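You operate a simulated robot arm through the tools that you are given. There is no shell and no other tool. Be economical: measure what you need, move in short steps, check, and stop when the job is done.

You run a simulated two-armed robot. Do the job below in one go: nothing can be reset, and whatever is moved stays where it is left.

Task
Pick up the film roll from the top of the wall table with one hand, pass it to the other hand and put it on the top of the high shelf. Take the press block from the far end of the white table and put it on the grey pad on the top of the wall table. Take the stone from the top of the order bench and leave it on top of the thermometer. Put two of the cloths from the top of the test bench on the shelf of the test bench. Lift the left filler lid open. Any order will do. Set down upright: press block.

The check looks at the end state, three seconds after you hand in, the way a careful person would. Anything else that was tipped, shoved, dropped, spilled or broken makes it a failure. A push-on lid holds only when it is set on centred and level and pressed home; a screw cap is set on level and turned clockwise until tight. Flat cloth is picked up by pressing the open fingertips on it (5 to 10 N) and closing them slowly along it; thin cloth reads only 2 to 8 mm in the jaws.

Robot
Two 6-joint arms with two-finger grippers on one trunk, on a base that drives. Base frame: it is fixed to the floor where the robot stands at the start and does not move with it; the origin is under the middle of the robot, x ahead of it, y to its left, z up; the surface under the hand at the start is at about z = 0.82. Units: m, degrees, N and s.
The left shoulder is at the start at [0.061, 0.143, 0.85], the right one opposite. With the tool pointing down near the work surface each hand reaches from about 0.28 to 0.7 m from the robot's upright axis, wherever it stands, measured 20 degrees to its own side. Places, roughly: cloth (10x6x3 cm) [-7.9, 4.4, 0.8]; film roll (6x7x14 cm) [0.7, 0.2, 0.9]; left filler lid [-0.9, -3.6, 1.1]; pad (24x18x3 cm) [0.6, -0.3, 0.8]; press block [-1.75, -1.5, 0.75]; shelf of the test bench [-8.1, 4.7, 0.3]; stone (3x2x2 cm) [-5.7, 5.4, 0.8]; thermometer [-5.75, 5.25, 0.75]; top of the high shelf [0.7, -0.3, 1.3]. Payload 2.45 kg a hand.
The TCP of each hand is the grasp point between the finger pads, 0.026 m short of the fingertips. In the tool frame z runs along the fingers and y along their closing line. Largest opening 0.096 m; the body of the gripper starts 0.069 m behind the TCP.
Orientation is told as [roll, pitch, yaw] about the base's x, y, z axes, in that order, counted from this pose: with the fingers straight down and closing along the base's y, the tool's x points along the base's -x, its y along +y and its z along -z.

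Tools
- The arms move only by the tool arm_command. It takes "left_moves", "right_moves" or both (then of equal length, played together; a hand with none holds still); each is one flat list of numbers, 7 for each row, row after row: the shift along the tool's x, y, z in mm, then the turn, a rotation vector about the tool's x, y, z in degrees, then the gripper command, from -1 (fully open) to 1 (shut), values between in proportion. In form: [x, y, z, ax, ay, az, fingers, x, y, z, ax, ay, az, fingers, ...]. A call has 1 to 10 rows; each row is the pose to reach, as a shift and turn from the pose commanded when the call began, along the tool's axes at that moment. A row lasts 0.2 s, in which the tool goes at most 0.05 m and 8.6 degrees; a call with a longer step from one row to the next is refused whole, and so is a gripper value outside its range. Where a pose cannot be reached the arm comes as near as it can. A force on the tool above 40 N (or 10 N above the force at the start of the call, whichever is more), or a blocked arm, ends the call early, and 0.2 s more pass. Each finger halts on what it meets, pressing with about 24 N; the grip force reading is that of the motor and also rises with nothing between the fingers. The clock runs only during rows and for 0.2 s after the last one: add rows that repeat a pose to give the fingers time. It gives the time, the measured TCP pose, the force on the tool (base axes), the opening and the grip force at its end, in the units of the frame above (readings bear some noise), with the torque about the TCP (base axes, N m) and any sound that the robot's microphone picked up, and new pictures: "views" is both (left out), scene, wrist or none (wrist: the cameras of the hands that moved).
- Cameras (640 x 400 px; columns grow to the right, rows downward): "scene" is now at [0.1478, 0.0065, 1.4752]; the picture's right is [0.02, -1.00, 0.00], its down [-0.62, -0.01, -0.79] and it looks along [0.79, 0.02, -0.62] (base axes); focal length 296 px, centre (320, 200). "left" rides on the left gripper at [0.082, -0.003, -0.098] in its tool frame; the picture's right is [0.04, 1.00, 0.00], its down [-0.73, 0.03, -0.68] and it looks along [-0.68, 0.03, 0.73] (tool axes); focal length 256 px, centre (320, 200). "right" rides on the right gripper at [0.082, 0.003, -0.098] in its tool frame; the picture's right is [-0.04, 1.00, 0.00], its down [-0.73, -0.03, -0.68] and it looks along [-0.68, -0.03, 0.73] (tool axes); focal length 256 px, centre (320, 200). There is no depth. A picture from a camera that has moved, and an enlarged one, comes with that camera's place and axes in the base frame and with its lens. The place of the scene camera against the robot may be out by one fixed shift of up to 0.012 m in any direction.
- slide_trunk(by): slides the trunk up (or, below 0, down) by that many m; the arms and the scene camera ride with it, the base frame stays. It gives what a move gives, with no picture.
- roll_base(legs): drives the robot by 1 to 6 legs, each [ahead, turn to the left] in m and degrees, along the robot's own axes; the way and the turn of a leg run together, so that a leg with both is an arc; at most 1.5 m and 180 degrees a leg. The arms and the cameras ride along, it lands a little off, and it stops where it bumps. It gives what a move gives, and a new picture of the scene camera.
- pan_tilt(pan, tilt): turns the head with the scene camera to pan (to the left, within 86 degrees either way) and tilt (down, from -29 to 69), counted from straight ahead of the robot. It gives what a move gives, and a new picture of the scene camera.
- inspect(camera, box): a new picture of the part [left, top, right, bottom] of that camera's present view, enlarged. No time passes.
- job_done(): hands the job in; it is judged then, once.

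Work in short steps. Places have to be worked out from the pictures, the camera data and where the tool is seen: move nearer, look again, correct. Check each grasp and each placing, and mend what went wrong. You have 186 turns and 260 pictures in all, those below and enlarged ones among them. Open the grippers and draw the arms clear of the work before you hand the job in, unless the task says otherwise.

The tools are called after "Emit:" by a JSON object that holds its "api" and its "payload". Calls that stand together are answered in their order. arm_command: Moves the arms, as the interface text tells. Its arguments: {"type":"object","properties":{"left_moves":{"type":"array","items":{"type":"number"}},"right_moves":{"type":"array","items":{"type":"number"}},"views":{"type":"string","enum":["both","scene","wrist","none"]}},"required":[]} The other tools are called the same way: slide_trunk (by) slides the trunk up or down; roll_base (legs) drives the base; pan_tilt (pan, tilt) turns the head that bears the scene camera; inspect (camera, box) takes an enlarged picture of a part of a camera's view; job_done () hands the job in.

At the start:

```text
t: 0.0
left_tool_pos: [0.4289, 0.0858, 1.0001]
left_ee_rot: [0.0, 0.0, -0.2]
left_contact_force: [0.4, 0.0, -0.1]
left_moment: [-0.02, 0.0, -0.01]
left_gripper_width: 0.096
left_finger_force: 0.0
right_tool_pos: [0.4756, -0.2947, 1.1479]
right_ee_rot: [-0.1, 0.0, -0.2]
right_contact_force: [0.4, -0.6, 0.0]
right_moment: [0.02, -0.02, 0.0]
right_gripper_width: 0.0961
right_finger_force: 0.1
trunk travel left (down, up): [-0.475, 0.115]
robot x, y, heading: [0.0003, -0.0012, 0.0]
head pan, tilt: [1.3, 38.1]
```

scene: 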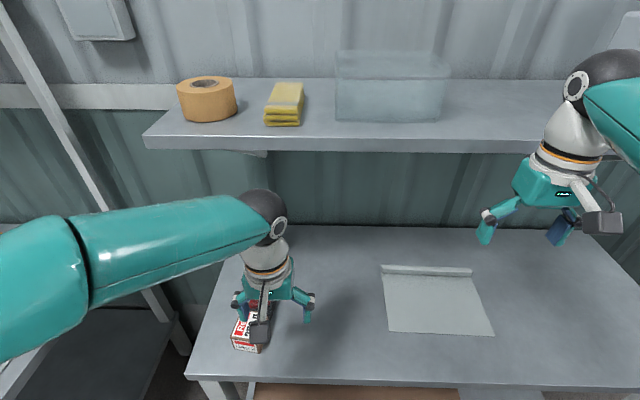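
right: 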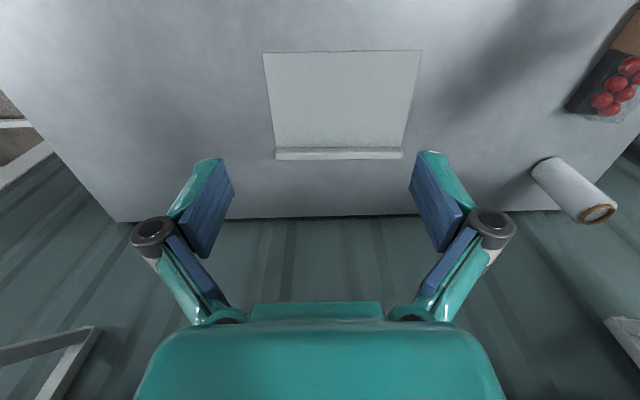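
left: 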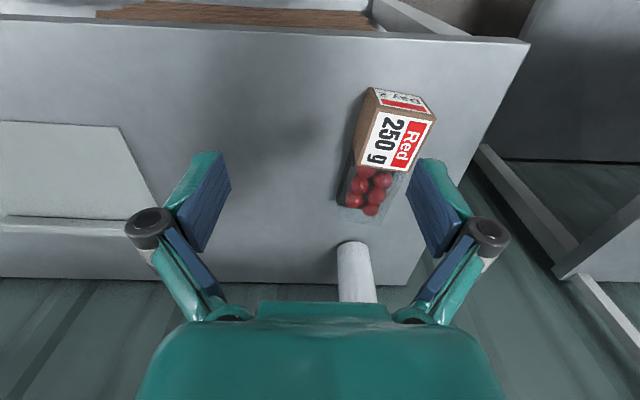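

The film roll stands behind the carton, hidden by the left arm. I'll move the left hand out to the left and up so I can see the roll and the carton.

Emit:
{"api": "arm_command", "payload": {"left_moves": [0, 40, -20, 0, 0, 0, -1, 0, 80, -40, 0, 0, 0, -1, 0, 120, -60, 0, 0, 0, -1, 0, 160, -80, 0, 0, 0, -1, 0, 190, -80, 0, 0, 0, -1], "views": "both"}}

Emit:
{"api": "inspect", "payload": {"camera": "right", "box": [480, 0, 640, 260]}}

```text
t: 1.2
left_tool_pos: [0.4287, 0.2791, 1.0788]
left_ee_rot: [-0.2, -0.1, -0.2]
left_contact_force: [0.7, -1.0, 0.3]
left_moment: [0.03, 0.01, -0.01]
left_gripper_width: 0.0961
left_finger_force: 0.1
right_tool_pos: [0.4754, -0.2945, 1.1503]
right_ee_rot: [0.1, 0.1, -0.3]
right_contact_force: [-0.8, 0.9, -0.6]
right_moment: [0.0, -0.01, 0.04]
right_gripper_width: 0.0962
right_finger_force: 0.0
trunk travel left (down, up): [-0.475, 0.115]
robot x, y, heading: [0.0035, 0.0012, -0.3]
head pan, tilt: [1.3, 38.1]
camera scene: at [0.1476, 0.007, 1.4752], right [0.02, -1.0, 0.0], down [-0.62, -0.01, -0.79], along [0.79, 0.02, -0.62], focal length 296 px, centre (320, 200)
camera left: at [0.3457, 0.2766, 1.1771], right [-0.03, 1.0, 0.0], down [0.73, 0.03, 0.68], along [0.68, 0.02, -0.73], focal length 256 px, centre (320, 200)
```

scene: 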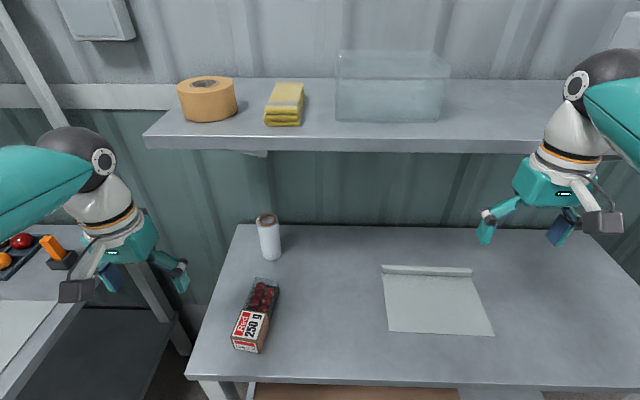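
left: 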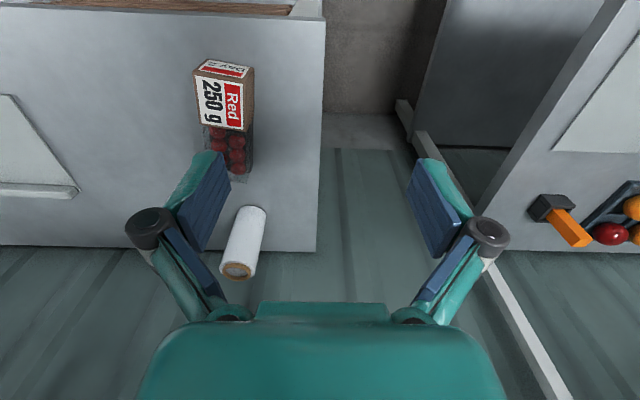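

```text
1.54 times, centred on (560, 130) of right
camera zoom: at [0.3943, -0.2896, 1.2487], right [0.05, 1.0, 0.0], down [0.73, -0.03, 0.68], along [0.68, -0.03, -0.73], focal length 394 px, centre (-49, 308)
```

zoom: 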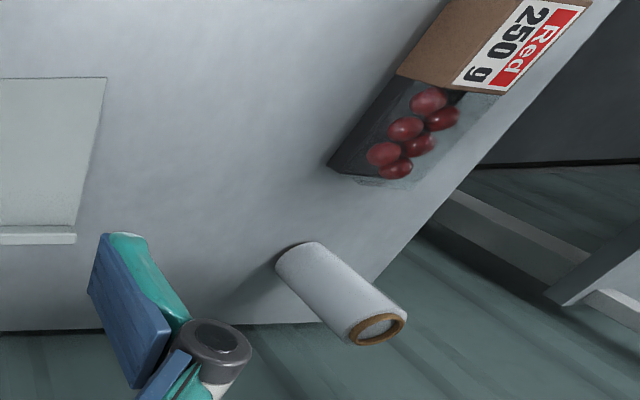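

The roll is at about [0.725, 0.158], its top near 0.955, and the carton is about 6 cm high in front of it. I'll bring the left hand to a pre-grasp, pitched 45° and yawed 40° from the left. That keeps it clear of the carton and the shelf.

Emit:
{"api": "arm_command", "payload": {"left_moves": [-29, -8, 15, 2.0, -5.4, 4.7, -1, -58, -17, 30, 3.9, -10.8, 9.5, -1, -87, -25, 45, 5.9, -16.2, 14.2, -1, -115, -34, 60, 7.9, -21.6, 19.0, -1, -144, -42, 75, 9.8, -26.9, 23.7, -1, -173, -50, 90, 11.8, -32.3, 28.4, -1, -202, -59, 105, 13.7, -37.7, 33.2, -1, -231, -67, 119, 15.7, -43.1, 37.9, -1, -231, -67, 119, 15.7, -43.1, 37.9, -1]}}

```text
t: 3.2
left_tool_pos: [0.6588, 0.2074, 0.9616]
left_ee_rot: [0.1, -45.0, -40.3]
left_contact_force: [-1.3, 0.4, -0.4]
left_moment: [0.0, 0.01, 0.01]
left_gripper_width: 0.096
left_finger_force: 0.0
right_tool_pos: [0.475, -0.2941, 1.1493]
right_ee_rot: [-0.1, 0.0, -0.3]
right_contact_force: [0.0, 0.2, -0.9]
right_moment: [0.01, 0.01, 0.03]
right_gripper_width: 0.0957
right_finger_force: 0.2
trunk travel left (down, up): [-0.475, 0.115]
robot x, y, heading: [-0.001, 0.0008, 0.3]
head pan, tilt: [1.3, 38.1]
camera scene: at [0.1471, 0.0064, 1.4753], right [0.02, -1.0, 0.0], down [-0.62, -0.01, -0.79], along [0.79, 0.02, -0.62], focal length 296 px, centre (320, 200)
camera left: at [0.5589, 0.2876, 0.9734], right [0.62, 0.78, -0.03], down [0.05, 0.0, 1.0], along [0.78, -0.62, -0.04], focal length 256 px, centre (320, 200)
```

scene: 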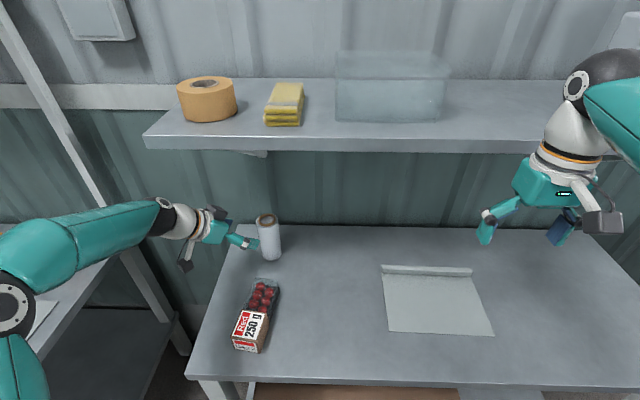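
left: 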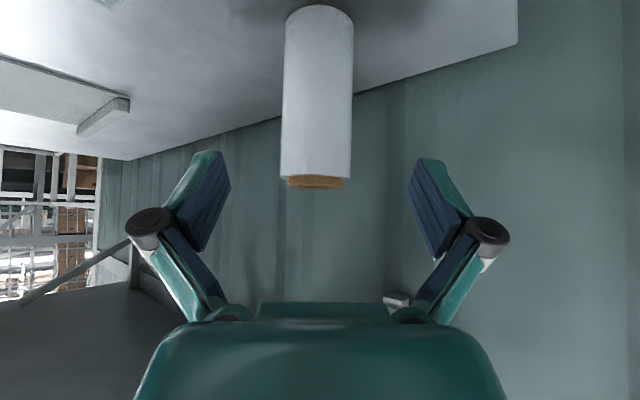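

The roll is centred between the fingers and about 125 mm ahead along the tool axis. I'll advance and close.

Emit:
{"api": "arm_command", "payload": {"left_moves": [0, 0, 30, 0, 0, 0, -1, 0, 0, 60, 0, 0, 0, -1, 0, 0, 90, 0, 0, 0, -1, 0, 0, 124, 0, 0, 0, -1, 0, 0, 124, 0, 0, 0, -1, 0, 0, 124, 0, 0, 0, 0, 0, 0, 124, 0, 0, 0, 0.6, 0, 0, 124, 0, 0, 0, 0.8, 0, 0, 124, 0, 0, 0, 0.8, 0, 0, 124, 0, 0, 0, 0.8]}}

```text
t: 5.4
left_tool_pos: [0.7259, 0.1494, 0.8716]
left_ee_rot: [-0.1, -45.1, -40.3]
left_contact_force: [-0.8, -1.6, 1.6]
left_moment: [-0.13, 0.14, 0.02]
left_gripper_width: 0.0614
left_finger_force: 23.9
right_tool_pos: [0.4759, -0.2954, 1.1496]
right_ee_rot: [0.0, 0.0, -0.4]
right_contact_force: [0.1, -1.0, -0.3]
right_moment: [0.02, 0.0, -0.01]
right_gripper_width: 0.096
right_finger_force: 0.1
trunk travel left (down, up): [-0.475, 0.115]
robot x, y, heading: [0.0015, 0.0054, 0.2]
head pan, tilt: [1.3, 38.1]
camera scene: at [0.1476, 0.0063, 1.4752], right [0.02, -1.0, 0.0], down [-0.62, -0.01, -0.79], along [0.79, 0.02, -0.62], focal length 296 px, centre (320, 200)
camera left: at [0.6267, 0.2297, 0.8831], right [0.62, 0.78, -0.03], down [0.05, 0.0, 1.0], along [0.78, -0.63, -0.04], focal length 256 px, centre (320, 200)
```

scene: 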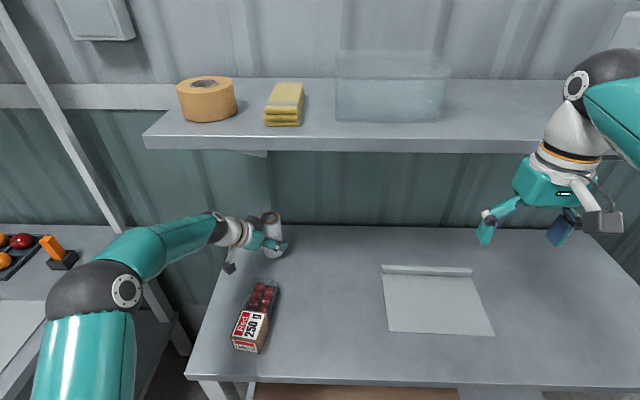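
left: 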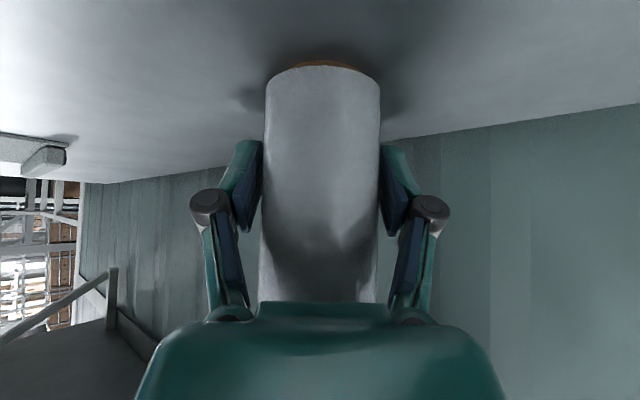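

Gripped at a width of 61 mm. For the handover I want the grip lower on the roll, so I'll open in place, drop 12 mm and close again.

Emit:
{"api": "arm_command", "payload": {"left_moves": [0, 0, 0, 0, 0, 0, 0, 0, 0, 0, 0, 0, 0, -0.6, 0, 0, 0, 0, 0, 0, -0.6, 5, 0, 4, 0, 0, 0, -0.6, 9, 0, 8, 0, 0, 0, -0.6, 9, 0, 8, 0, 0, 0, 0, 9, 0, 8, 0, 0, 0, 0.7, 9, 0, 8, 0, 0, 0, 0.8, 9, 0, 8, 0, 0, 0, 0.8], "views": "wrist"}}

```text
t: 7.4
left_tool_pos: [0.7244, 0.1515, 0.8678]
left_ee_rot: [0.7, -45.4, -40.5]
left_contact_force: [-2.3, 2.9, 29.1]
left_moment: [-0.64, -0.53, -0.12]
left_gripper_width: 0.0615
left_finger_force: 24.7
right_tool_pos: [0.4742, -0.2954, 1.1508]
right_ee_rot: [0.0, -0.1, -0.3]
right_contact_force: [-0.1, -0.7, 0.5]
right_moment: [0.01, -0.03, 0.0]
right_gripper_width: 0.0959
right_finger_force: 0.1
trunk travel left (down, up): [-0.475, 0.115]
robot x, y, heading: [0.001, 0.0007, 0.1]
head pan, tilt: [1.3, 38.1]
camera left: at [0.6244, 0.231, 0.8779], right [0.62, 0.78, -0.02], down [0.04, 0.0, 1.0], along [0.78, -0.62, -0.03], focal length 256 px, centre (320, 200)
```

left: 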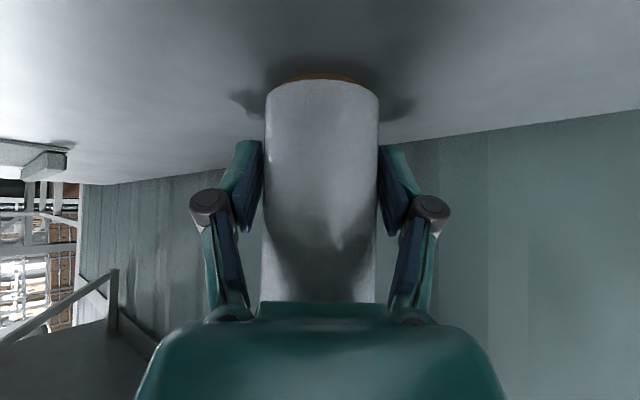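

The fingertips touched the table after about 4 mm, so this is as low as I can grip. I'll lift straight up now.

Emit:
{"api": "arm_command", "payload": {"left_moves": [-14, 0, -14, 0, 0, 0, 0.8, -28, 0, -28, 0, 0, 0, 0.8, -42, 0, -42, 0, 0, 0, 0.8, -57, 0, -57, 0, 0, 0, 0.8], "views": "wrist"}}

```text
t: 8.4
left_tool_pos: [0.7254, 0.1487, 0.9429]
left_ee_rot: [-0.1, -45.0, -40.3]
left_contact_force: [-0.2, 0.2, -3.2]
left_moment: [0.0, 0.0, -0.01]
left_gripper_width: 0.0614
left_finger_force: 23.8
right_tool_pos: [0.4759, -0.2948, 1.1487]
right_ee_rot: [0.0, 0.0, -0.3]
right_contact_force: [-0.1, 0.6, -0.5]
right_moment: [-0.01, 0.0, 0.02]
right_gripper_width: 0.096
right_finger_force: 0.0
trunk travel left (down, up): [-0.475, 0.115]
robot x, y, heading: [-0.0005, 0.0024, 0.0]
head pan, tilt: [1.3, 38.1]
camera left: at [0.6252, 0.2297, 0.9526], right [0.62, 0.78, -0.03], down [0.05, 0.0, 1.0], along [0.78, -0.63, -0.04], focal length 256 px, centre (320, 200)
```

left: 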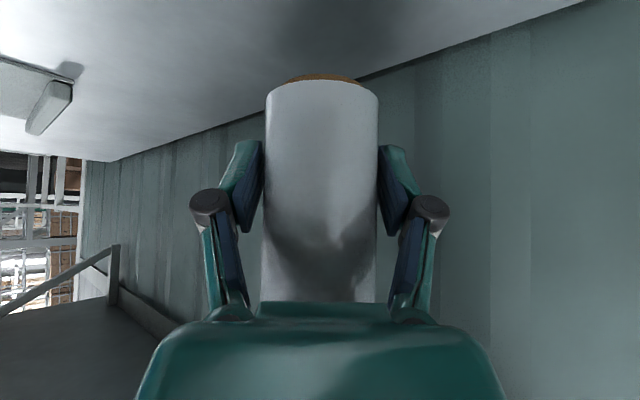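

Held securely. I'll bring the left hand to the handover spot and yaw it to come from the left, while the right hand starts turning to point left.

Emit:
{"api": "arm_command", "payload": {"left_moves": [2, -33, -21, 4.4, 0, 4.4, 0.8, 3, -66, -41, 8.8, 0, 8.8, 0.8, 5, -98, -62, 13.3, 0, 13.3, 0.8, 7, -131, -82, 17.7, 0, 17.7, 0.8, 8, -164, -103, 22.1, 0, 22.1, 0.8, 10, -197, -124, 26.5, 0, 26.5, 0.8, 12, -229, -144, 31, 0, 31, 0.8, 13, -262, -165, 35.4, 0, 35.4, 0.8, 13, -262, -165, 35.4, 0, 35.4, 0.8, 13, -262, -165, 35.4, 0, 35.4, 0.8], "right_moves": [3, -3, 3, -4.9, -4.9, -4.9, -1, 6, -6, 6, -9.8, -9.8, -9.8, -1, 9, -9, 9, -14.7, -14.7, -14.7, -1, 12, -12, 12, -19.6, -19.6, -19.6, -1, 15, -15, 15, -24.5, -24.5, -24.5, -1, 18, -18, 18, -29.4, -29.4, -29.4, -1, 21, -21, 21, -34.3, -34.3, -34.3, -1, 24, -24, 24, -39.2, -39.2, -39.2, -1, 27, -27, 27, -44.1, -44.1, -44.1, -1, 30, -30, 30, -49, -49, -49, -1]}}

```text
t: 10.6
left_tool_pos: [0.4612, 0.0333, 1.0484]
left_ee_rot: [0.0, -45.0, -90.4]
left_contact_force: [-1.0, 1.2, 1.4]
left_moment: [0.0, -0.04, -0.03]
left_gripper_width: 0.0095
left_finger_force: 0.0
right_tool_pos: [0.4452, -0.3252, 1.1184]
right_ee_rot: [34.7, -61.6, 34.3]
right_contact_force: [-0.2, 0.0, 0.5]
right_moment: [0.03, -0.02, 0.01]
right_gripper_width: 0.0959
right_finger_force: 0.1
trunk travel left (down, up): [-0.475, 0.115]
robot x, y, heading: [-0.0013, 0.0021, 0.1]
head pan, tilt: [1.3, 38.1]
camera scene: at [0.1478, 0.0059, 1.4752], right [0.02, -1.0, 0.0], down [-0.62, -0.01, -0.79], along [0.79, 0.02, -0.62], focal length 296 px, centre (320, 200)
camera right: at [0.3837, -0.4313, 1.0873], right [-0.86, 0.41, 0.31], down [0.13, -0.41, 0.9], along [0.49, 0.82, 0.3], focal length 256 px, centre (320, 200)
camera left: at [0.4572, 0.1614, 1.0595], right [1.0, 0.02, -0.03], down [0.03, -0.04, 1.0], along [0.02, -1.0, -0.04], focal length 256 px, centre (320, 200)
```

scene: 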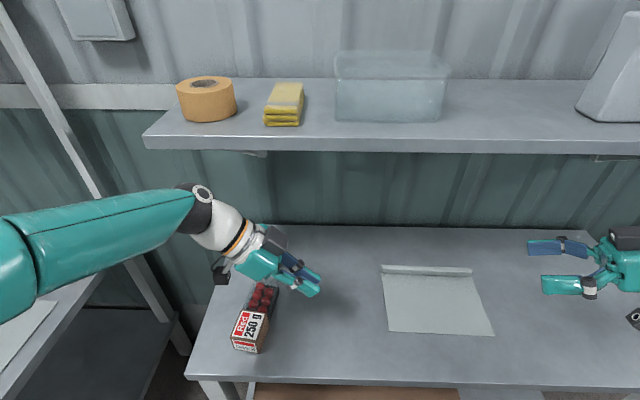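
right: 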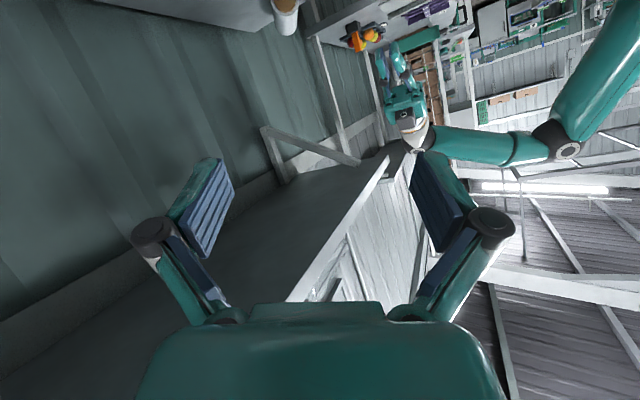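
left: 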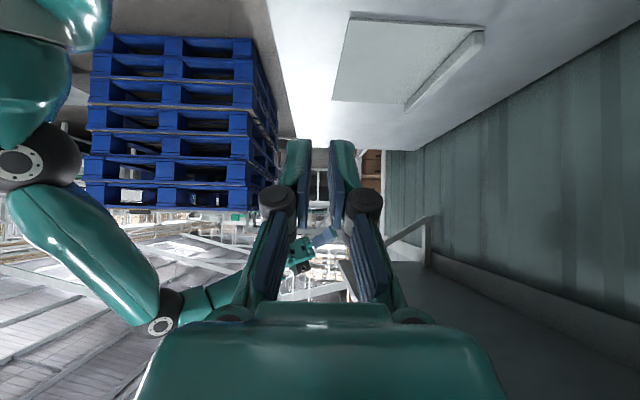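

The left gripper is at 9 mm: it lost the roll on the way. I'll move the left hand up and back to see where the roll is.

Emit:
{"api": "arm_command", "payload": {"left_moves": [5, 0, -48, 0, 0, 0, -1, 10, 0, -96, 0, 0, 0, -1, 15, 0, -144, 0, 0, 0, -1, 20, -20, -190, 0, 0, 0, -1], "views": "scene"}}

Emit:
{"api": "inspect", "payload": {"camera": "scene", "box": [180, 200, 340, 360]}}

```text
refused: row 4 steps farther than a row can; nothing moved
```

```text
2.50 times, centred on (260, 280) of scene
camera zoom: at [0.1478, 0.0059, 1.4752], right [0.02, -1.0, 0.0], down [-0.62, -0.01, -0.79], along [0.79, 0.02, -0.62], focal length 741 px, centre (470, 0)
```

zoom: 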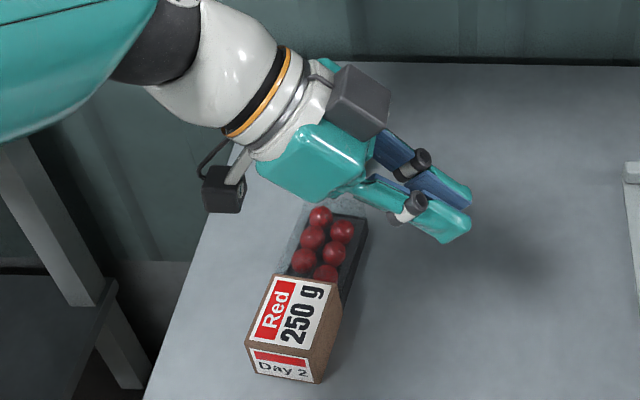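

Emit:
{"api": "arm_command", "payload": {"left_moves": [5, 0, -45, 0, 0, 0, -1, 10, 0, -90, 0, 0, 0, -1, 15, 0, -135, 0, 0, 0, -1, 20, 0, -180, 0, 0, 0, -1], "views": "both"}}

```text
t: 11.6
left_tool_pos: [0.4623, 0.1755, 1.1592]
left_ee_rot: [-0.1, -45.0, -90.3]
left_contact_force: [-0.5, -0.2, 0.4]
left_moment: [-0.01, -0.02, -0.01]
left_gripper_width: 0.0961
left_finger_force: 0.1
right_tool_pos: [0.4448, -0.3239, 1.119]
right_ee_rot: [34.6, -61.5, 34.4]
right_contact_force: [-0.6, 0.4, 0.7]
right_moment: [0.02, -0.01, -0.01]
right_gripper_width: 0.0959
right_finger_force: 0.0
trunk travel left (down, up): [-0.475, 0.115]
robot x, y, heading: [0.0009, 0.0019, 0.1]
head pan, tilt: [1.3, 38.1]
camera scene: at [0.1475, 0.0071, 1.4752], right [0.02, -1.0, 0.0], down [-0.62, -0.01, -0.79], along [0.79, 0.02, -0.62], focal length 296 px, centre (320, 200)
camera left: at [0.4584, 0.3036, 1.1704], right [1.0, 0.02, -0.03], down [0.03, -0.04, 1.0], along [0.02, -1.0, -0.04], focal length 256 px, centre (320, 200)
```

scene: 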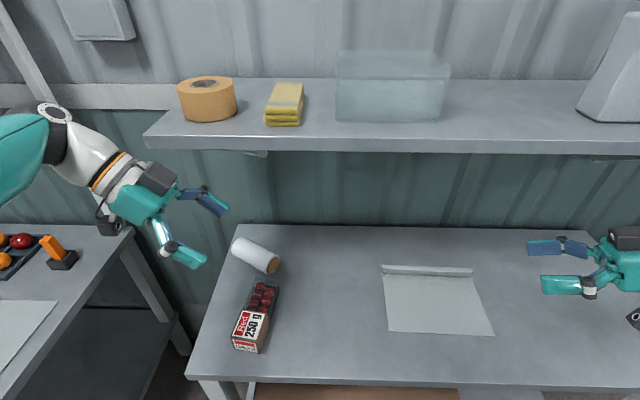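
left: 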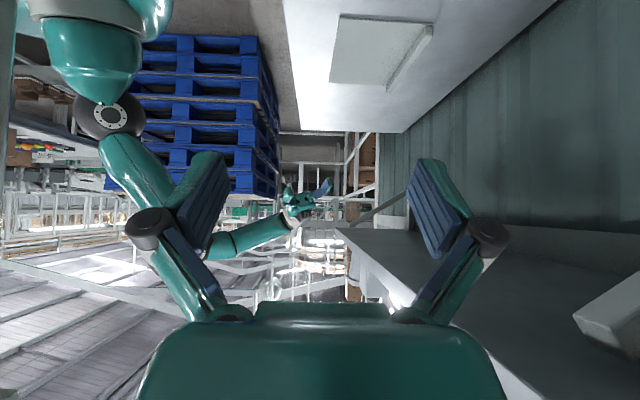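

The roll has tipped over and lies on the table by the carton, so it's still within reach. I'll grip its near end with the left hand at a lean along its axis, starting by turning the left hand and looking closer.

Emit:
{"api": "arm_command", "payload": {"left_moves": [2, 4, 9, -5.9, 0, -5.9, -1, 5, 8, 18, -11.9, 0, -11.9, -1, 7, 11, 26, -17.8, 0, -17.8, -1, 10, 15, 35, -23.8, 0, -23.8, -1, 12, 19, 44, -29.7, 0, -29.7, -1, 15, 23, 53, -35.6, 0, -35.6, -1, 17, 27, 62, -41.6, 0, -41.6, -1, 20, 30, 70, -47.5, 0, -47.5, -1, 22, 34, 79, -53.5, 0, -53.5, -1, 25, 38, 88, -59.4, 0, -59.4, -1], "views": "both"}}

```text
t: 13.8
left_tool_pos: [0.4973, 0.1289, 1.0807]
left_ee_rot: [0.1, -45.0, -6.5]
left_contact_force: [-0.7, 0.6, 0.3]
left_moment: [0.03, 0.0, 0.0]
left_gripper_width: 0.0959
left_finger_force: 0.1
right_tool_pos: [0.4461, -0.3263, 1.1187]
right_ee_rot: [34.8, -61.5, 34.3]
right_contact_force: [0.1, -0.4, 0.3]
right_moment: [0.03, 0.0, 0.01]
right_gripper_width: 0.0963
right_finger_force: 0.2
trunk travel left (down, up): [-0.475, 0.115]
robot x, y, heading: [0.0016, 0.0013, 0.1]
head pan, tilt: [1.3, 38.1]
camera scene: at [0.148, 0.0061, 1.4752], right [0.02, -1.0, 0.0], down [-0.62, -0.01, -0.79], along [0.79, 0.02, -0.62], focal length 296 px, centre (320, 200)
camera left: at [0.3696, 0.1399, 1.0916], right [0.08, 1.0, -0.03], down [0.04, 0.02, 1.0], along [1.0, -0.08, -0.04], focal length 256 px, centre (320, 200)
```

scene: 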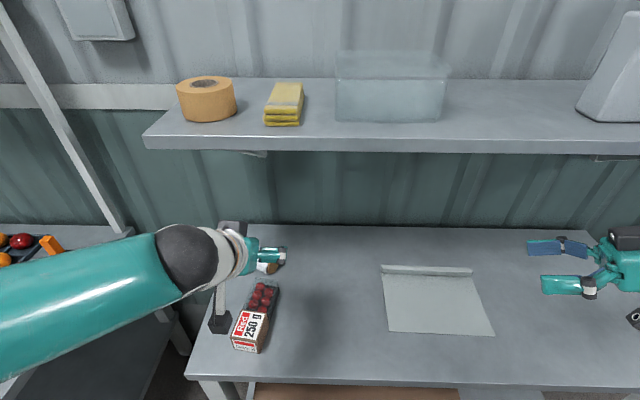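
left: 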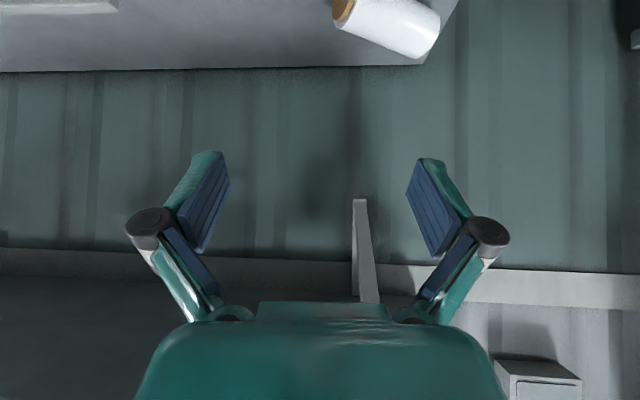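

The roll's near end is at about [0.660, 0.147] and its axis heads 61° to the left. I'll go to a pre-grasp leaning along that axis.

Emit:
{"api": "arm_command", "payload": {"left_moves": [-1, 1, 25, -6, 0, -6, -1, -1, 2, 50, -12, 0, -12, -1, -2, 3, 76, -18, 0, -18, -1, -2, 4, 102, -24, 0, -24, -1, -3, 5, 128, -30, 0, -30, -1, -4, 6, 154, -36, 0, -36, -1, -4, 7, 180, -42, 0, -42, -1, -5, 8, 206, -47.7, 0, -47.7, -1, -5, 8, 206, -47.7, 0, -47.7, -1], "views": "both"}}

```text
t: 15.8
left_tool_pos: [0.6471, 0.1204, 0.9399]
left_ee_rot: [-0.1, -45.0, 61.2]
left_contact_force: [-0.6, -0.1, 0.2]
left_moment: [-0.03, 0.0, 0.03]
left_gripper_width: 0.0963
left_finger_force: 0.0
right_tool_pos: [0.4441, -0.3244, 1.1189]
right_ee_rot: [34.7, -61.5, 34.3]
right_contact_force: [-0.2, 0.5, 0.3]
right_moment: [-0.05, 0.02, -0.03]
right_gripper_width: 0.0958
right_finger_force: 0.0
trunk travel left (down, up): [-0.475, 0.115]
robot x, y, heading: [0.0016, 0.0025, 0.2]
head pan, tilt: [1.3, 38.1]
camera scene: at [0.147, 0.0066, 1.4754], right [0.02, -1.0, 0.0], down [-0.62, -0.01, -0.79], along [0.79, 0.02, -0.62], focal length 296 px, centre (320, 200)
camera left: at [0.5884, 0.0069, 0.9501], right [-0.89, 0.46, -0.03], down [-0.01, 0.05, 1.0], along [0.46, 0.89, -0.04], focal length 256 px, centre (320, 200)
```

scene: 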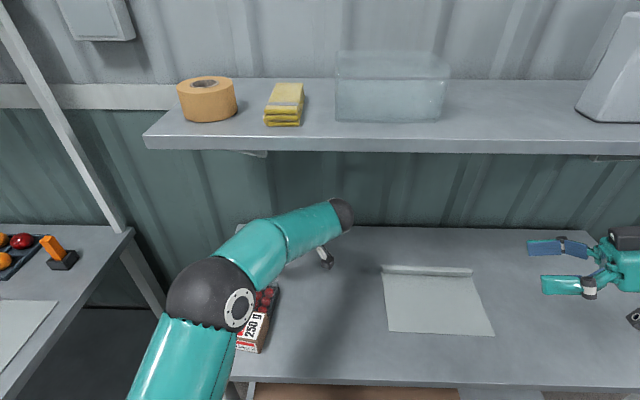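
left: 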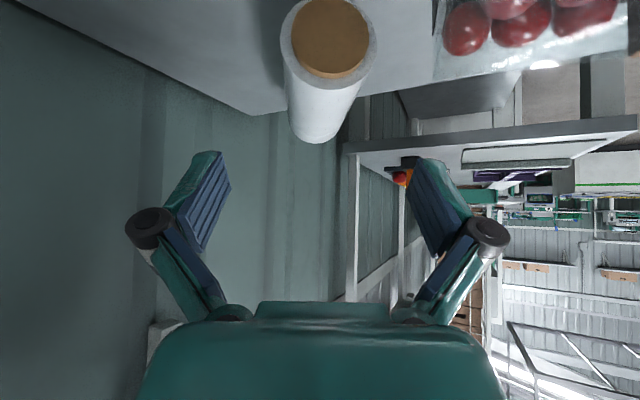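

The roll is well aligned. I'll go down onto it with a slightly reduced opening to stay clear of the carton, then close fully.

Emit:
{"api": "arm_command", "payload": {"left_moves": [2, 1, 28, 0, 0, 0, -0.7, 4, 2, 56, 0, 0, 0, -0.7, 7, 3, 84, 0, 0, 0, -0.7, 8, 3, 98, 0, 0, 0, -0.7, 9, 3, 106, 0, 0, 0, -0.7, 9, 3, 106, 0, 0, 0, 0, 9, 3, 106, 0, 0, 0, 0.6, 9, 3, 106, 0, 0, 0, 1, 9, 3, 106, 0, 0, 0, 1, 9, 3, 106, 0, 0, 0, 1], "views": "wrist"}}

```text
t: 18.0
left_tool_pos: [0.6804, 0.182, 0.8582]
left_ee_rot: [0.0, -44.9, 61.1]
left_contact_force: [1.2, 0.0, 0.3]
left_moment: [0.16, -0.13, -0.09]
left_gripper_width: 0.0579
left_finger_force: 23.8
right_tool_pos: [0.4454, -0.3261, 1.1173]
right_ee_rot: [34.7, -61.5, 34.4]
right_contact_force: [-0.7, 0.3, -0.5]
right_moment: [-0.01, -0.02, 0.02]
right_gripper_width: 0.0956
right_finger_force: 0.0
trunk travel left (down, up): [-0.475, 0.115]
robot x, y, heading: [0.0027, 0.0026, 0.2]
head pan, tilt: [1.3, 38.1]
camera left: at [0.6206, 0.0685, 0.869], right [-0.89, 0.46, -0.03], down [-0.01, 0.05, 1.0], along [0.46, 0.89, -0.04], focal length 256 px, centre (320, 200)
```

left: 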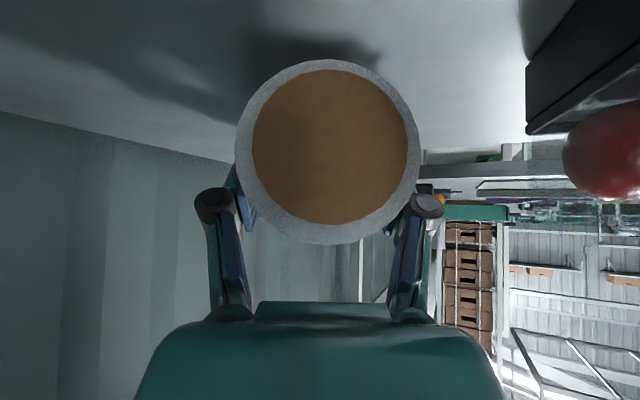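

A width of 58 mm against a 61 mm diameter means I'm gripping about 10 mm above the axis. I'll open, go down 9 mm and close again.

Emit:
{"api": "arm_command", "payload": {"left_moves": [0, 0, 0, 0, 0, 0, 0, 0, 0, 0, 0, 0, 0, -0.6, 0, 0, 0, 0, 0, 0, -0.6, 3, 0, 3, 0, 0, 0, -0.6, 6, 0, 6, 0, 0, 0, -0.6, 6, 0, 6, 0, 0, 0, 0, 6, 0, 6, 0, 0, 0, 0.6, 6, 0, 6, 0, 0, 0, 1, 6, 0, 6, 0, 0, 0, 1, 6, 0, 6, 0, 0, 0, 1], "views": "wrist"}}

```text
t: 20.2
left_tool_pos: [0.6792, 0.1811, 0.8483]
left_ee_rot: [0.0, -45.1, 61.1]
left_contact_force: [0.2, -0.5, -0.2]
left_moment: [-0.06, -0.01, -0.08]
left_gripper_width: 0.0581
left_finger_force: 24.3
right_tool_pos: [0.4454, -0.3254, 1.118]
right_ee_rot: [34.8, -61.5, 34.3]
right_contact_force: [-0.7, 0.9, 0.0]
right_moment: [0.04, 0.01, -0.01]
right_gripper_width: 0.096
right_finger_force: 0.1
trunk travel left (down, up): [-0.475, 0.115]
robot x, y, heading: [0.0001, 0.0024, -0.2]
head pan, tilt: [1.3, 38.1]
camera left: at [0.6197, 0.0683, 0.86], right [-0.89, 0.46, -0.03], down [-0.01, 0.05, 1.0], along [0.46, 0.89, -0.04], focal length 256 px, centre (320, 200)
```

left: 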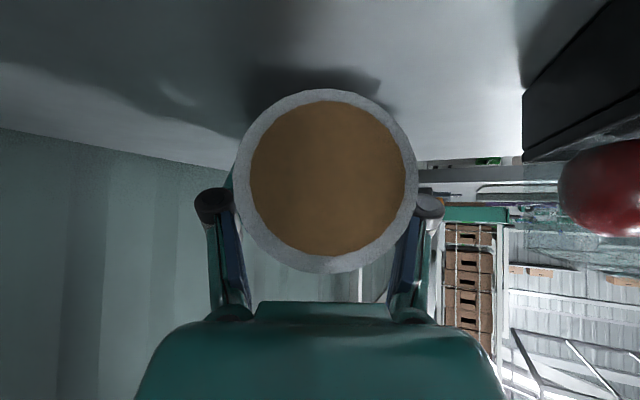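

The TCP is level with the roll's axis now. I'll lift slowly and check the hold.

Emit:
{"api": "arm_command", "payload": {"left_moves": [-5, 0, -5, 0, 0, 0, 1, -11, 0, -11, 0, 0, 0, 1, -18, 0, -18, 0, 0, 0, 1, -26, 0, -26, 0, 0, 0, 1, -36, 0, -36, 0, 0, 0, 1, -48, 0, -48, 0, 0, 0, 1, -60, 0, -60, 0, 0, 0, 1, -72, 0, -72, 0, 0, 0, 1, -84, 0, -84, 0, 0, 0, 1], "views": "both"}}

```text
t: 22.2
left_tool_pos: [0.6785, 0.1814, 0.971]
left_ee_rot: [-0.1, -45.0, 61.0]
left_contact_force: [0.4, 0.3, -2.7]
left_moment: [-0.03, 0.0, 0.04]
left_gripper_width: 0.0576
left_finger_force: 23.6
right_tool_pos: [0.4462, -0.3244, 1.1183]
right_ee_rot: [34.7, -61.5, 34.3]
right_contact_force: [-0.4, 0.8, 0.9]
right_moment: [0.0, -0.01, -0.02]
right_gripper_width: 0.096
right_finger_force: 0.0
trunk travel left (down, up): [-0.475, 0.115]
robot x, y, heading: [-0.0005, 0.0017, 0.1]
head pan, tilt: [1.3, 38.1]
camera scene: at [0.1479, 0.0065, 1.4752], right [0.02, -1.0, 0.0], down [-0.62, -0.01, -0.79], along [0.79, 0.02, -0.62], focal length 296 px, centre (320, 200)
camera left: at [0.6188, 0.069, 0.9824], right [-0.89, 0.46, -0.03], down [-0.01, 0.05, 1.0], along [0.46, 0.89, -0.04], focal length 256 px, centre (320, 200)
```

scene: 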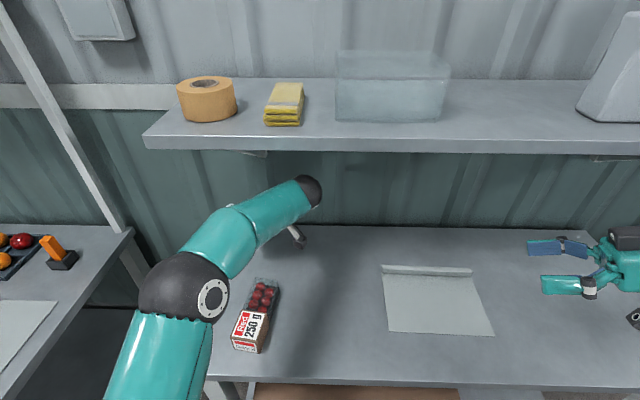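
left: 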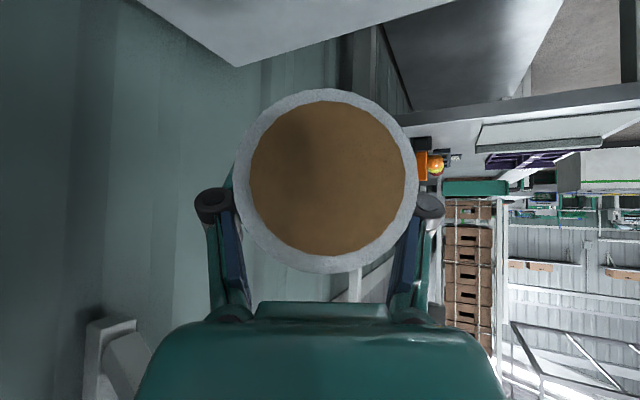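

The roll is held, weighing about 2.7 N. I'll carry it slowly back from the shelf while starting to yaw, and turn the right hand back to pointing down.

Emit:
{"api": "arm_command", "payload": {"left_moves": [3, 6, -10, 1.8, 0, 1.8, 1, 9, 18, -28, 5.3, 0, 5.3, 1, 16, 30, -48, 8.9, 0, 8.9, 1, 23, 43, -69, 12.7, 0, 12.7, 1, 30, 56, -90, 16.6, 0, 16.6, 1, 37, 69, -112, 20.5, 0, 20.5, 1, 44, 82, -133, 24.5, 0, 24.5, 1, 51, 95, -154, 28.4, 0, 28.4, 1, 58, 108, -174, 32.3, 0, 32.3, 1, 63, 118, -190, 35.4, 0, 35.4, 1], "right_moves": [0, 0, 0, 4.9, 4.9, 4.9, -1, 0, 0, 0, 9.8, 9.8, 9.8, -1, 0, 0, 0, 14.7, 14.7, 14.7, -1, 0, 0, 0, 19.6, 19.6, 19.6, -1, 0, 0, 0, 24.5, 24.5, 24.5, -1, 0, 0, 0, 29.4, 29.4, 29.4, -1, 0, 0, 0, 34.3, 34.3, 34.3, -1, 0, 0, 0, 39.2, 39.2, 39.2, -1, 0, 0, 0, 44.1, 44.1, 44.1, -1, 0, 0, 0, 49, 49, 49, -1], "views": "both"}}

```text
t: 24.4
left_tool_pos: [0.4879, 0.0806, 1.0589]
left_ee_rot: [0.0, -45.0, 11.1]
left_contact_force: [-0.3, 0.1, -2.8]
left_moment: [-0.04, 0.01, 0.04]
left_gripper_width: 0.0576
left_finger_force: 23.7
right_tool_pos: [0.4464, -0.3236, 1.1187]
right_ee_rot: [-0.1, 0.1, -0.4]
right_contact_force: [0.5, -0.3, 0.3]
right_moment: [0.0, 0.01, 0.0]
right_gripper_width: 0.0958
right_finger_force: 0.1
trunk travel left (down, up): [-0.475, 0.115]
robot x, y, heading: [-0.0027, 0.0031, -0.4]
head pan, tilt: [1.3, 38.1]
camera scene: at [0.148, 0.0069, 1.4752], right [0.02, -1.0, 0.0], down [-0.62, -0.01, -0.79], along [0.79, 0.02, -0.62], focal length 296 px, centre (320, 200)
camera right: at [0.365, -0.3191, 1.2189], right [0.05, 1.0, 0.0], down [0.73, -0.03, 0.68], along [0.68, -0.03, -0.73], focal length 256 px, centre (320, 200)
camera left: at [0.3629, 0.0545, 1.0695], right [-0.22, 0.98, -0.03], down [0.03, 0.04, 1.0], along [0.98, 0.22, -0.04], focal length 256 px, centre (320, 200)
```

scene: 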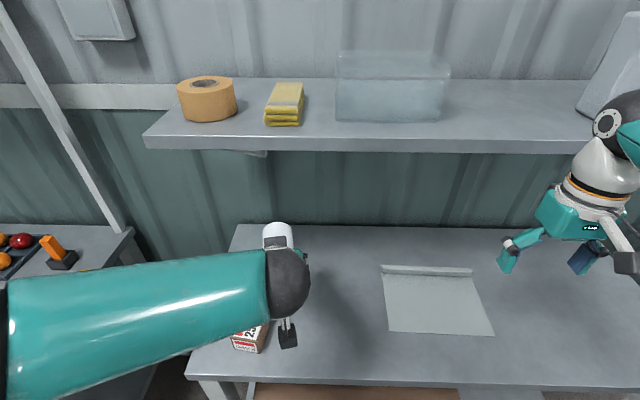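
right: 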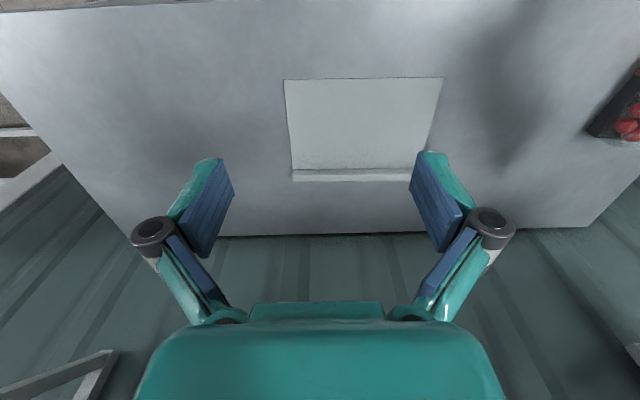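
left: 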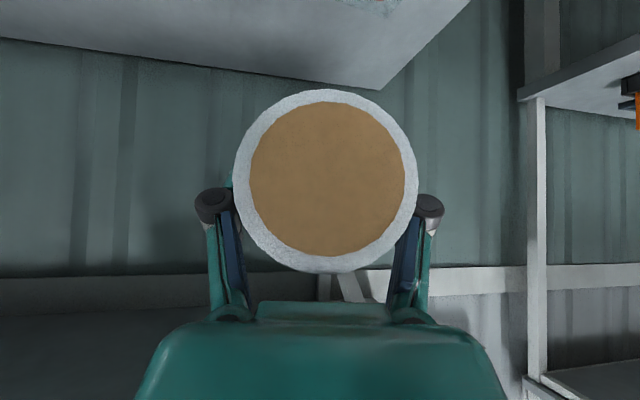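

Still firmly held. I'll finish the yaw of the left hand to -40° and pull back a bit. The right hand gets the matching yaw with a slight lean and comes nearer.

Emit:
{"api": "arm_command", "payload": {"left_moves": [5, 1, -2, 1.8, 0, 1.8, 1, 14, 4, -6, 5.2, 0, 5.2, 1, 25, 7, -11, 9, 0, 9, 1, 36, 10, -16, 12.9, 0, 12.9, 1, 47, 14, -21, 16.8, 0, 16.8, 1, 58, 17, -27, 20.7, 0, 20.7, 1, 70, 20, -32, 24.7, 0, 24.7, 1, 81, 24, -37, 28.7, 0, 28.7, 1, 92, 27, -42, 32.6, 0, 32.6, 1, 101, 29, -46, 36, 0, 36, 1], "right_moves": [0, 17, -4, -0.4, 1, 4, -1, 0, 35, -8, -0.7, 1.9, 8, -1, 0, 52, -12, -1.1, 2.9, 12, -1, 0, 70, -16, -1.4, 3.8, 16, -1, 0, 87, -20, -1.8, 4.8, 20, -1, 0, 104, -25, -2.1, 5.8, 24, -1, 0, 122, -29, -2.5, 6.7, 28, -1, 0, 139, -33, -2.8, 7.7, 32, -1, 0, 157, -37, -3.2, 8.6, 36, -1, 0, 174, -41, -3.5, 9.6, 39.9, -1], "views": "both"}}

```text
t: 26.6
left_tool_pos: [0.3829, 0.0916, 1.0193]
left_ee_rot: [-0.1, -45.0, -39.7]
left_contact_force: [0.3, 0.1, -3.0]
left_moment: [-0.01, 0.07, 0.01]
left_gripper_width: 0.0578
left_finger_force: 24.1
right_tool_pos: [0.4454, -0.1511, 1.1618]
right_ee_rot: [0.1, 10.1, -40.4]
right_contact_force: [-0.7, 0.6, 0.2]
right_moment: [-0.01, 0.0, 0.01]
right_gripper_width: 0.0962
right_finger_force: 0.0
trunk travel left (down, up): [-0.475, 0.115]
robot x, y, heading: [0.0029, -0.0031, 0.1]
head pan, tilt: [1.3, 38.1]
camera scene: at [0.1479, 0.0069, 1.4752], right [0.02, -1.0, 0.0], down [-0.62, -0.01, -0.79], along [0.79, 0.02, -0.62], focal length 296 px, centre (320, 200)
camera right: at [0.3996, -0.1053, 1.2739], right [0.68, 0.74, -0.01], down [0.62, -0.57, 0.54], along [0.39, -0.37, -0.84], focal length 256 px, centre (320, 200)
camera left: at [0.2819, 0.1719, 1.0296], right [0.62, 0.79, -0.03], down [0.05, 0.0, 1.0], along [0.78, -0.62, -0.04], focal length 256 px, centre (320, 200)
```

scene: 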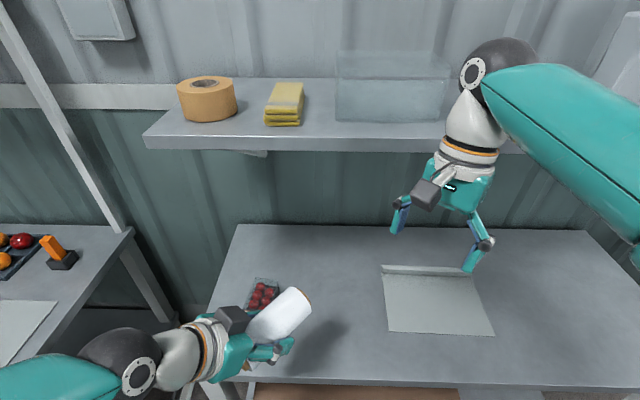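
right: 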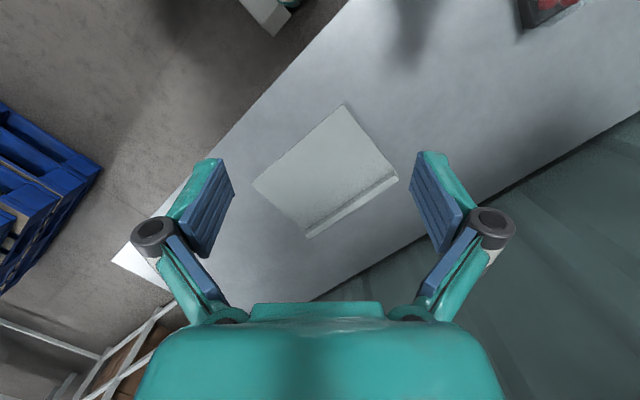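
left: 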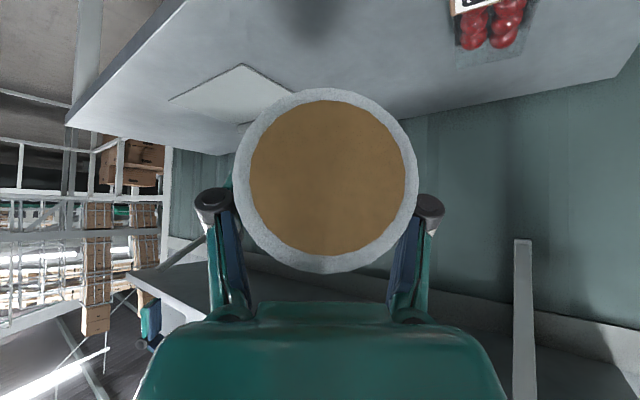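

The roll's free end points forward-right at about [0.45, 0.045, 1.02]. I'll bring the right hand above the free end and look.

Emit:
{"api": "arm_command", "payload": {"right_moves": [23, 29, 9, 0, 0, 0, -1, 46, 59, 17, 0, 0, 0, -1, 69, 88, 26, 0, 0, 0, -1, 92, 117, 34, 0, 0, 0, -1, 115, 147, 43, 0, 0, 0, -1, 115, 147, 43, 0, 0, 0, -1], "views": "both"}}

```text
t: 28.0
left_tool_pos: [0.3833, 0.0926, 1.0185]
left_ee_rot: [0.0, -45.1, -39.9]
left_contact_force: [0.1, -0.2, -1.8]
left_moment: [0.01, 0.01, 0.03]
left_gripper_width: 0.0581
left_finger_force: 23.8
right_tool_pos: [0.4511, 0.0363, 1.1413]
right_ee_rot: [0.1, 10.1, -40.4]
right_contact_force: [-0.7, 0.8, 0.9]
right_moment: [-0.02, -0.03, -0.01]
right_gripper_width: 0.0958
right_finger_force: 0.0
trunk travel left (down, up): [-0.475, 0.115]
robot x, y, heading: [-0.001, 0.0004, 0.1]
head pan, tilt: [1.3, 38.1]
camera scene: at [0.1474, 0.0061, 1.4753], right [0.02, -1.0, 0.0], down [-0.62, -0.01, -0.79], along [0.79, 0.02, -0.62], focal length 296 px, centre (320, 200)
camera right: at [0.4048, 0.0808, 1.2537], right [0.68, 0.74, -0.01], down [0.62, -0.57, 0.54], along [0.39, -0.37, -0.84], focal length 256 px, centre (320, 200)
```

scene: 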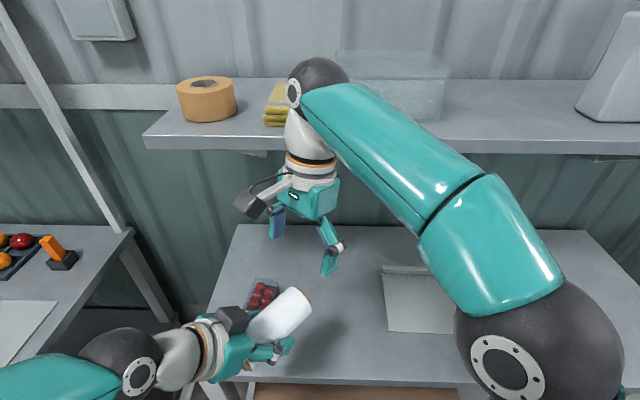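
right: 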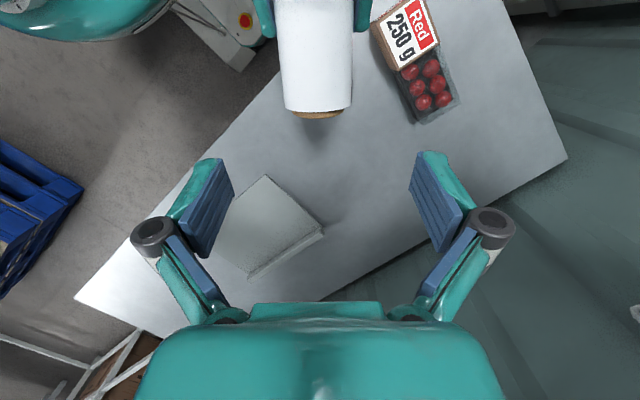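

The free end lies about 72 mm beyond the left grip and is centred between the right fingers. I'll lower the right hand onto it, 55 mm from the left TCP, and close.

Emit:
{"api": "arm_command", "payload": {"right_moves": [3, 0, 32, 0, 0, 0, -1, 6, 0, 64, 0, 0, 0, -1, 9, 0, 96, 0, 0, 0, -1, 11, 0, 118, 0, 0, 0, -1, 11, 0, 127, 0, 0, 0, -1, 11, 0, 127, 0, 0, 0, -0.3, 11, 0, 127, 0, 0, 0, 0.3, 11, 0, 127, 0, 0, 0, 1, 11, 0, 127, 0, 0, 0, 1, 11, 0, 127, 0, 0, 0, 1], "views": "both"}}

```text
t: 30.2
left_tool_pos: [0.3837, 0.0919, 1.0189]
left_ee_rot: [0.0, -45.1, -39.8]
left_contact_force: [12.1, 19.9, -10.0]
left_moment: [0.28, 0.2, 0.8]
left_gripper_width: 0.0579
left_finger_force: 23.5
right_tool_pos: [0.4242, 0.0587, 1.0157]
right_ee_rot: [-0.3, 10.2, -40.3]
right_contact_force: [-11.6, -18.7, 7.3]
right_moment: [0.06, 0.07, 0.39]
right_gripper_width: 0.057
right_finger_force: 23.6
trunk travel left (down, up): [-0.475, 0.115]
robot x, y, heading: [-0.0014, 0.0013, -0.1]
head pan, tilt: [1.3, 38.1]
camera scene: at [0.1478, 0.0066, 1.4752], right [0.02, -1.0, 0.0], down [-0.62, -0.01, -0.79], along [0.79, 0.02, -0.62], focal length 296 px, centre (320, 200)
camera right: at [0.3778, 0.1039, 1.1282], right [0.68, 0.74, -0.01], down [0.62, -0.56, 0.54], along [0.39, -0.37, -0.84], focal length 256 px, centre (320, 200)
```

scene: 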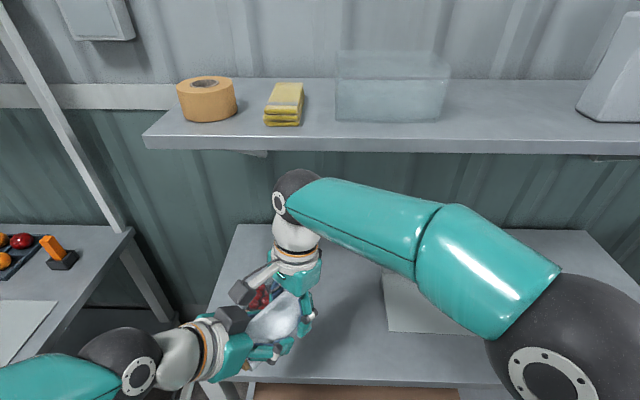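
right: 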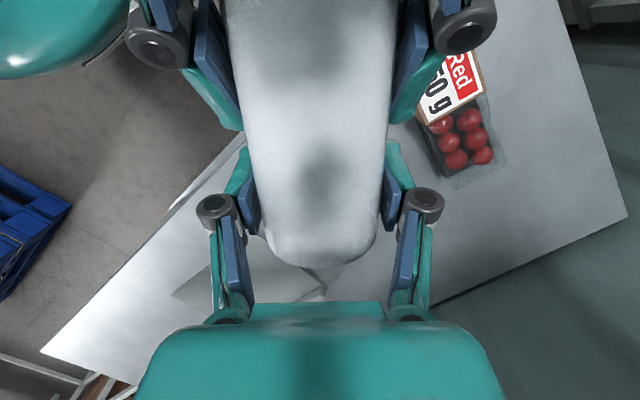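

Both hands hold the roll with a side load of about 23 N. I'll shift the right hand 3 mm to relax it, then open the left.

Emit:
{"api": "arm_command", "payload": {"right_moves": [0, -1.5, 0, 0, 0, 0, 1, 0, -3, 0, 0, 0, 0, 1, 0, -3, 0, 0, 0, 0, 1], "views": "none"}}

```text
t: 31.0
left_tool_pos: [0.3822, 0.0922, 1.0182]
left_ee_rot: [0.0, -44.9, -40.0]
left_contact_force: [0.9, 12.8, -4.1]
left_moment: [0.29, -0.28, 0.36]
left_gripper_width: 0.0578
left_finger_force: 24.3
right_tool_pos: [0.4224, 0.058, 1.0155]
right_ee_rot: [0.0, 10.0, -40.3]
right_contact_force: [-0.5, -13.1, 0.9]
right_moment: [-0.18, 0.39, 0.15]
right_gripper_width: 0.0568
right_finger_force: 23.7
trunk travel left (down, up): [-0.475, 0.115]
robot x, y, heading: [-0.0018, -0.001, 0.1]
head pan, tilt: [1.3, 38.1]
```

The load has dropped. I'll open the left hand, pull it back along its own axis, and keep the right closed.

Emit:
{"api": "arm_command", "payload": {"left_moves": [0, 0, 0, 0, 0, 0, 0.3, 0, 0, 0, 0, 0, 0, -0.3, 0, 0, 0, 0, 0, 0, -1, 0, 0, 0, 0, 0, 0, -1, 0, 0, -10, 0, 0, 0, -1, 0, 0, -40, 0, 0, 0, -1, 0, 0, -80, 0, 0, 0, -1, 0, 0, -120, 0, 0, 0, -1], "views": "both"}}

```text
t: 32.8
left_tool_pos: [0.3138, 0.1471, 1.1019]
left_ee_rot: [0.0, -45.0, -39.9]
left_contact_force: [-0.7, -0.6, -0.1]
left_moment: [0.03, -0.01, -0.05]
left_gripper_width: 0.0961
left_finger_force: 0.2
right_tool_pos: [0.4213, 0.0587, 1.0157]
right_ee_rot: [-0.1, 10.0, -40.3]
right_contact_force: [0.5, -0.8, -0.6]
right_moment: [-0.07, -0.11, 0.03]
right_gripper_width: 0.0566
right_finger_force: 24.0
trunk travel left (down, up): [-0.475, 0.115]
robot x, y, heading: [0.0003, -0.0026, -0.2]
head pan, tilt: [1.3, 38.1]
camera scene: at [0.1467, 0.0068, 1.4754], right [0.02, -1.0, 0.0], down [-0.62, -0.01, -0.79], along [0.79, 0.02, -0.62], focal length 296 px, centre (320, 200)
camera left: at [0.2127, 0.2263, 1.1127], right [0.62, 0.79, -0.03], down [0.05, 0.0, 1.0], along [0.78, -0.62, -0.04], focal length 256 px, centre (320, 200)
```

scene: 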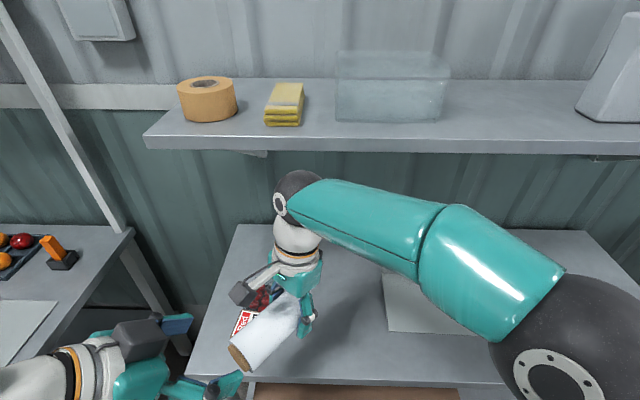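
left: 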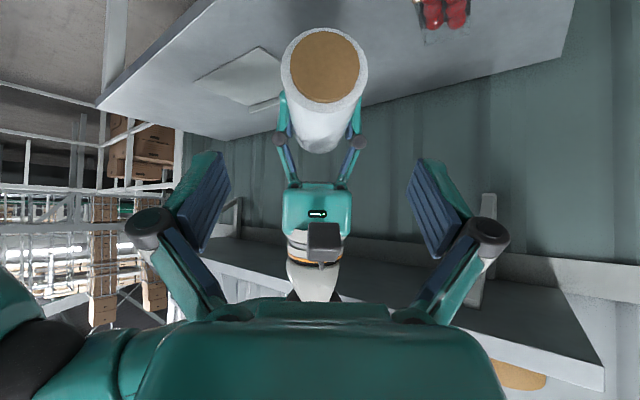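

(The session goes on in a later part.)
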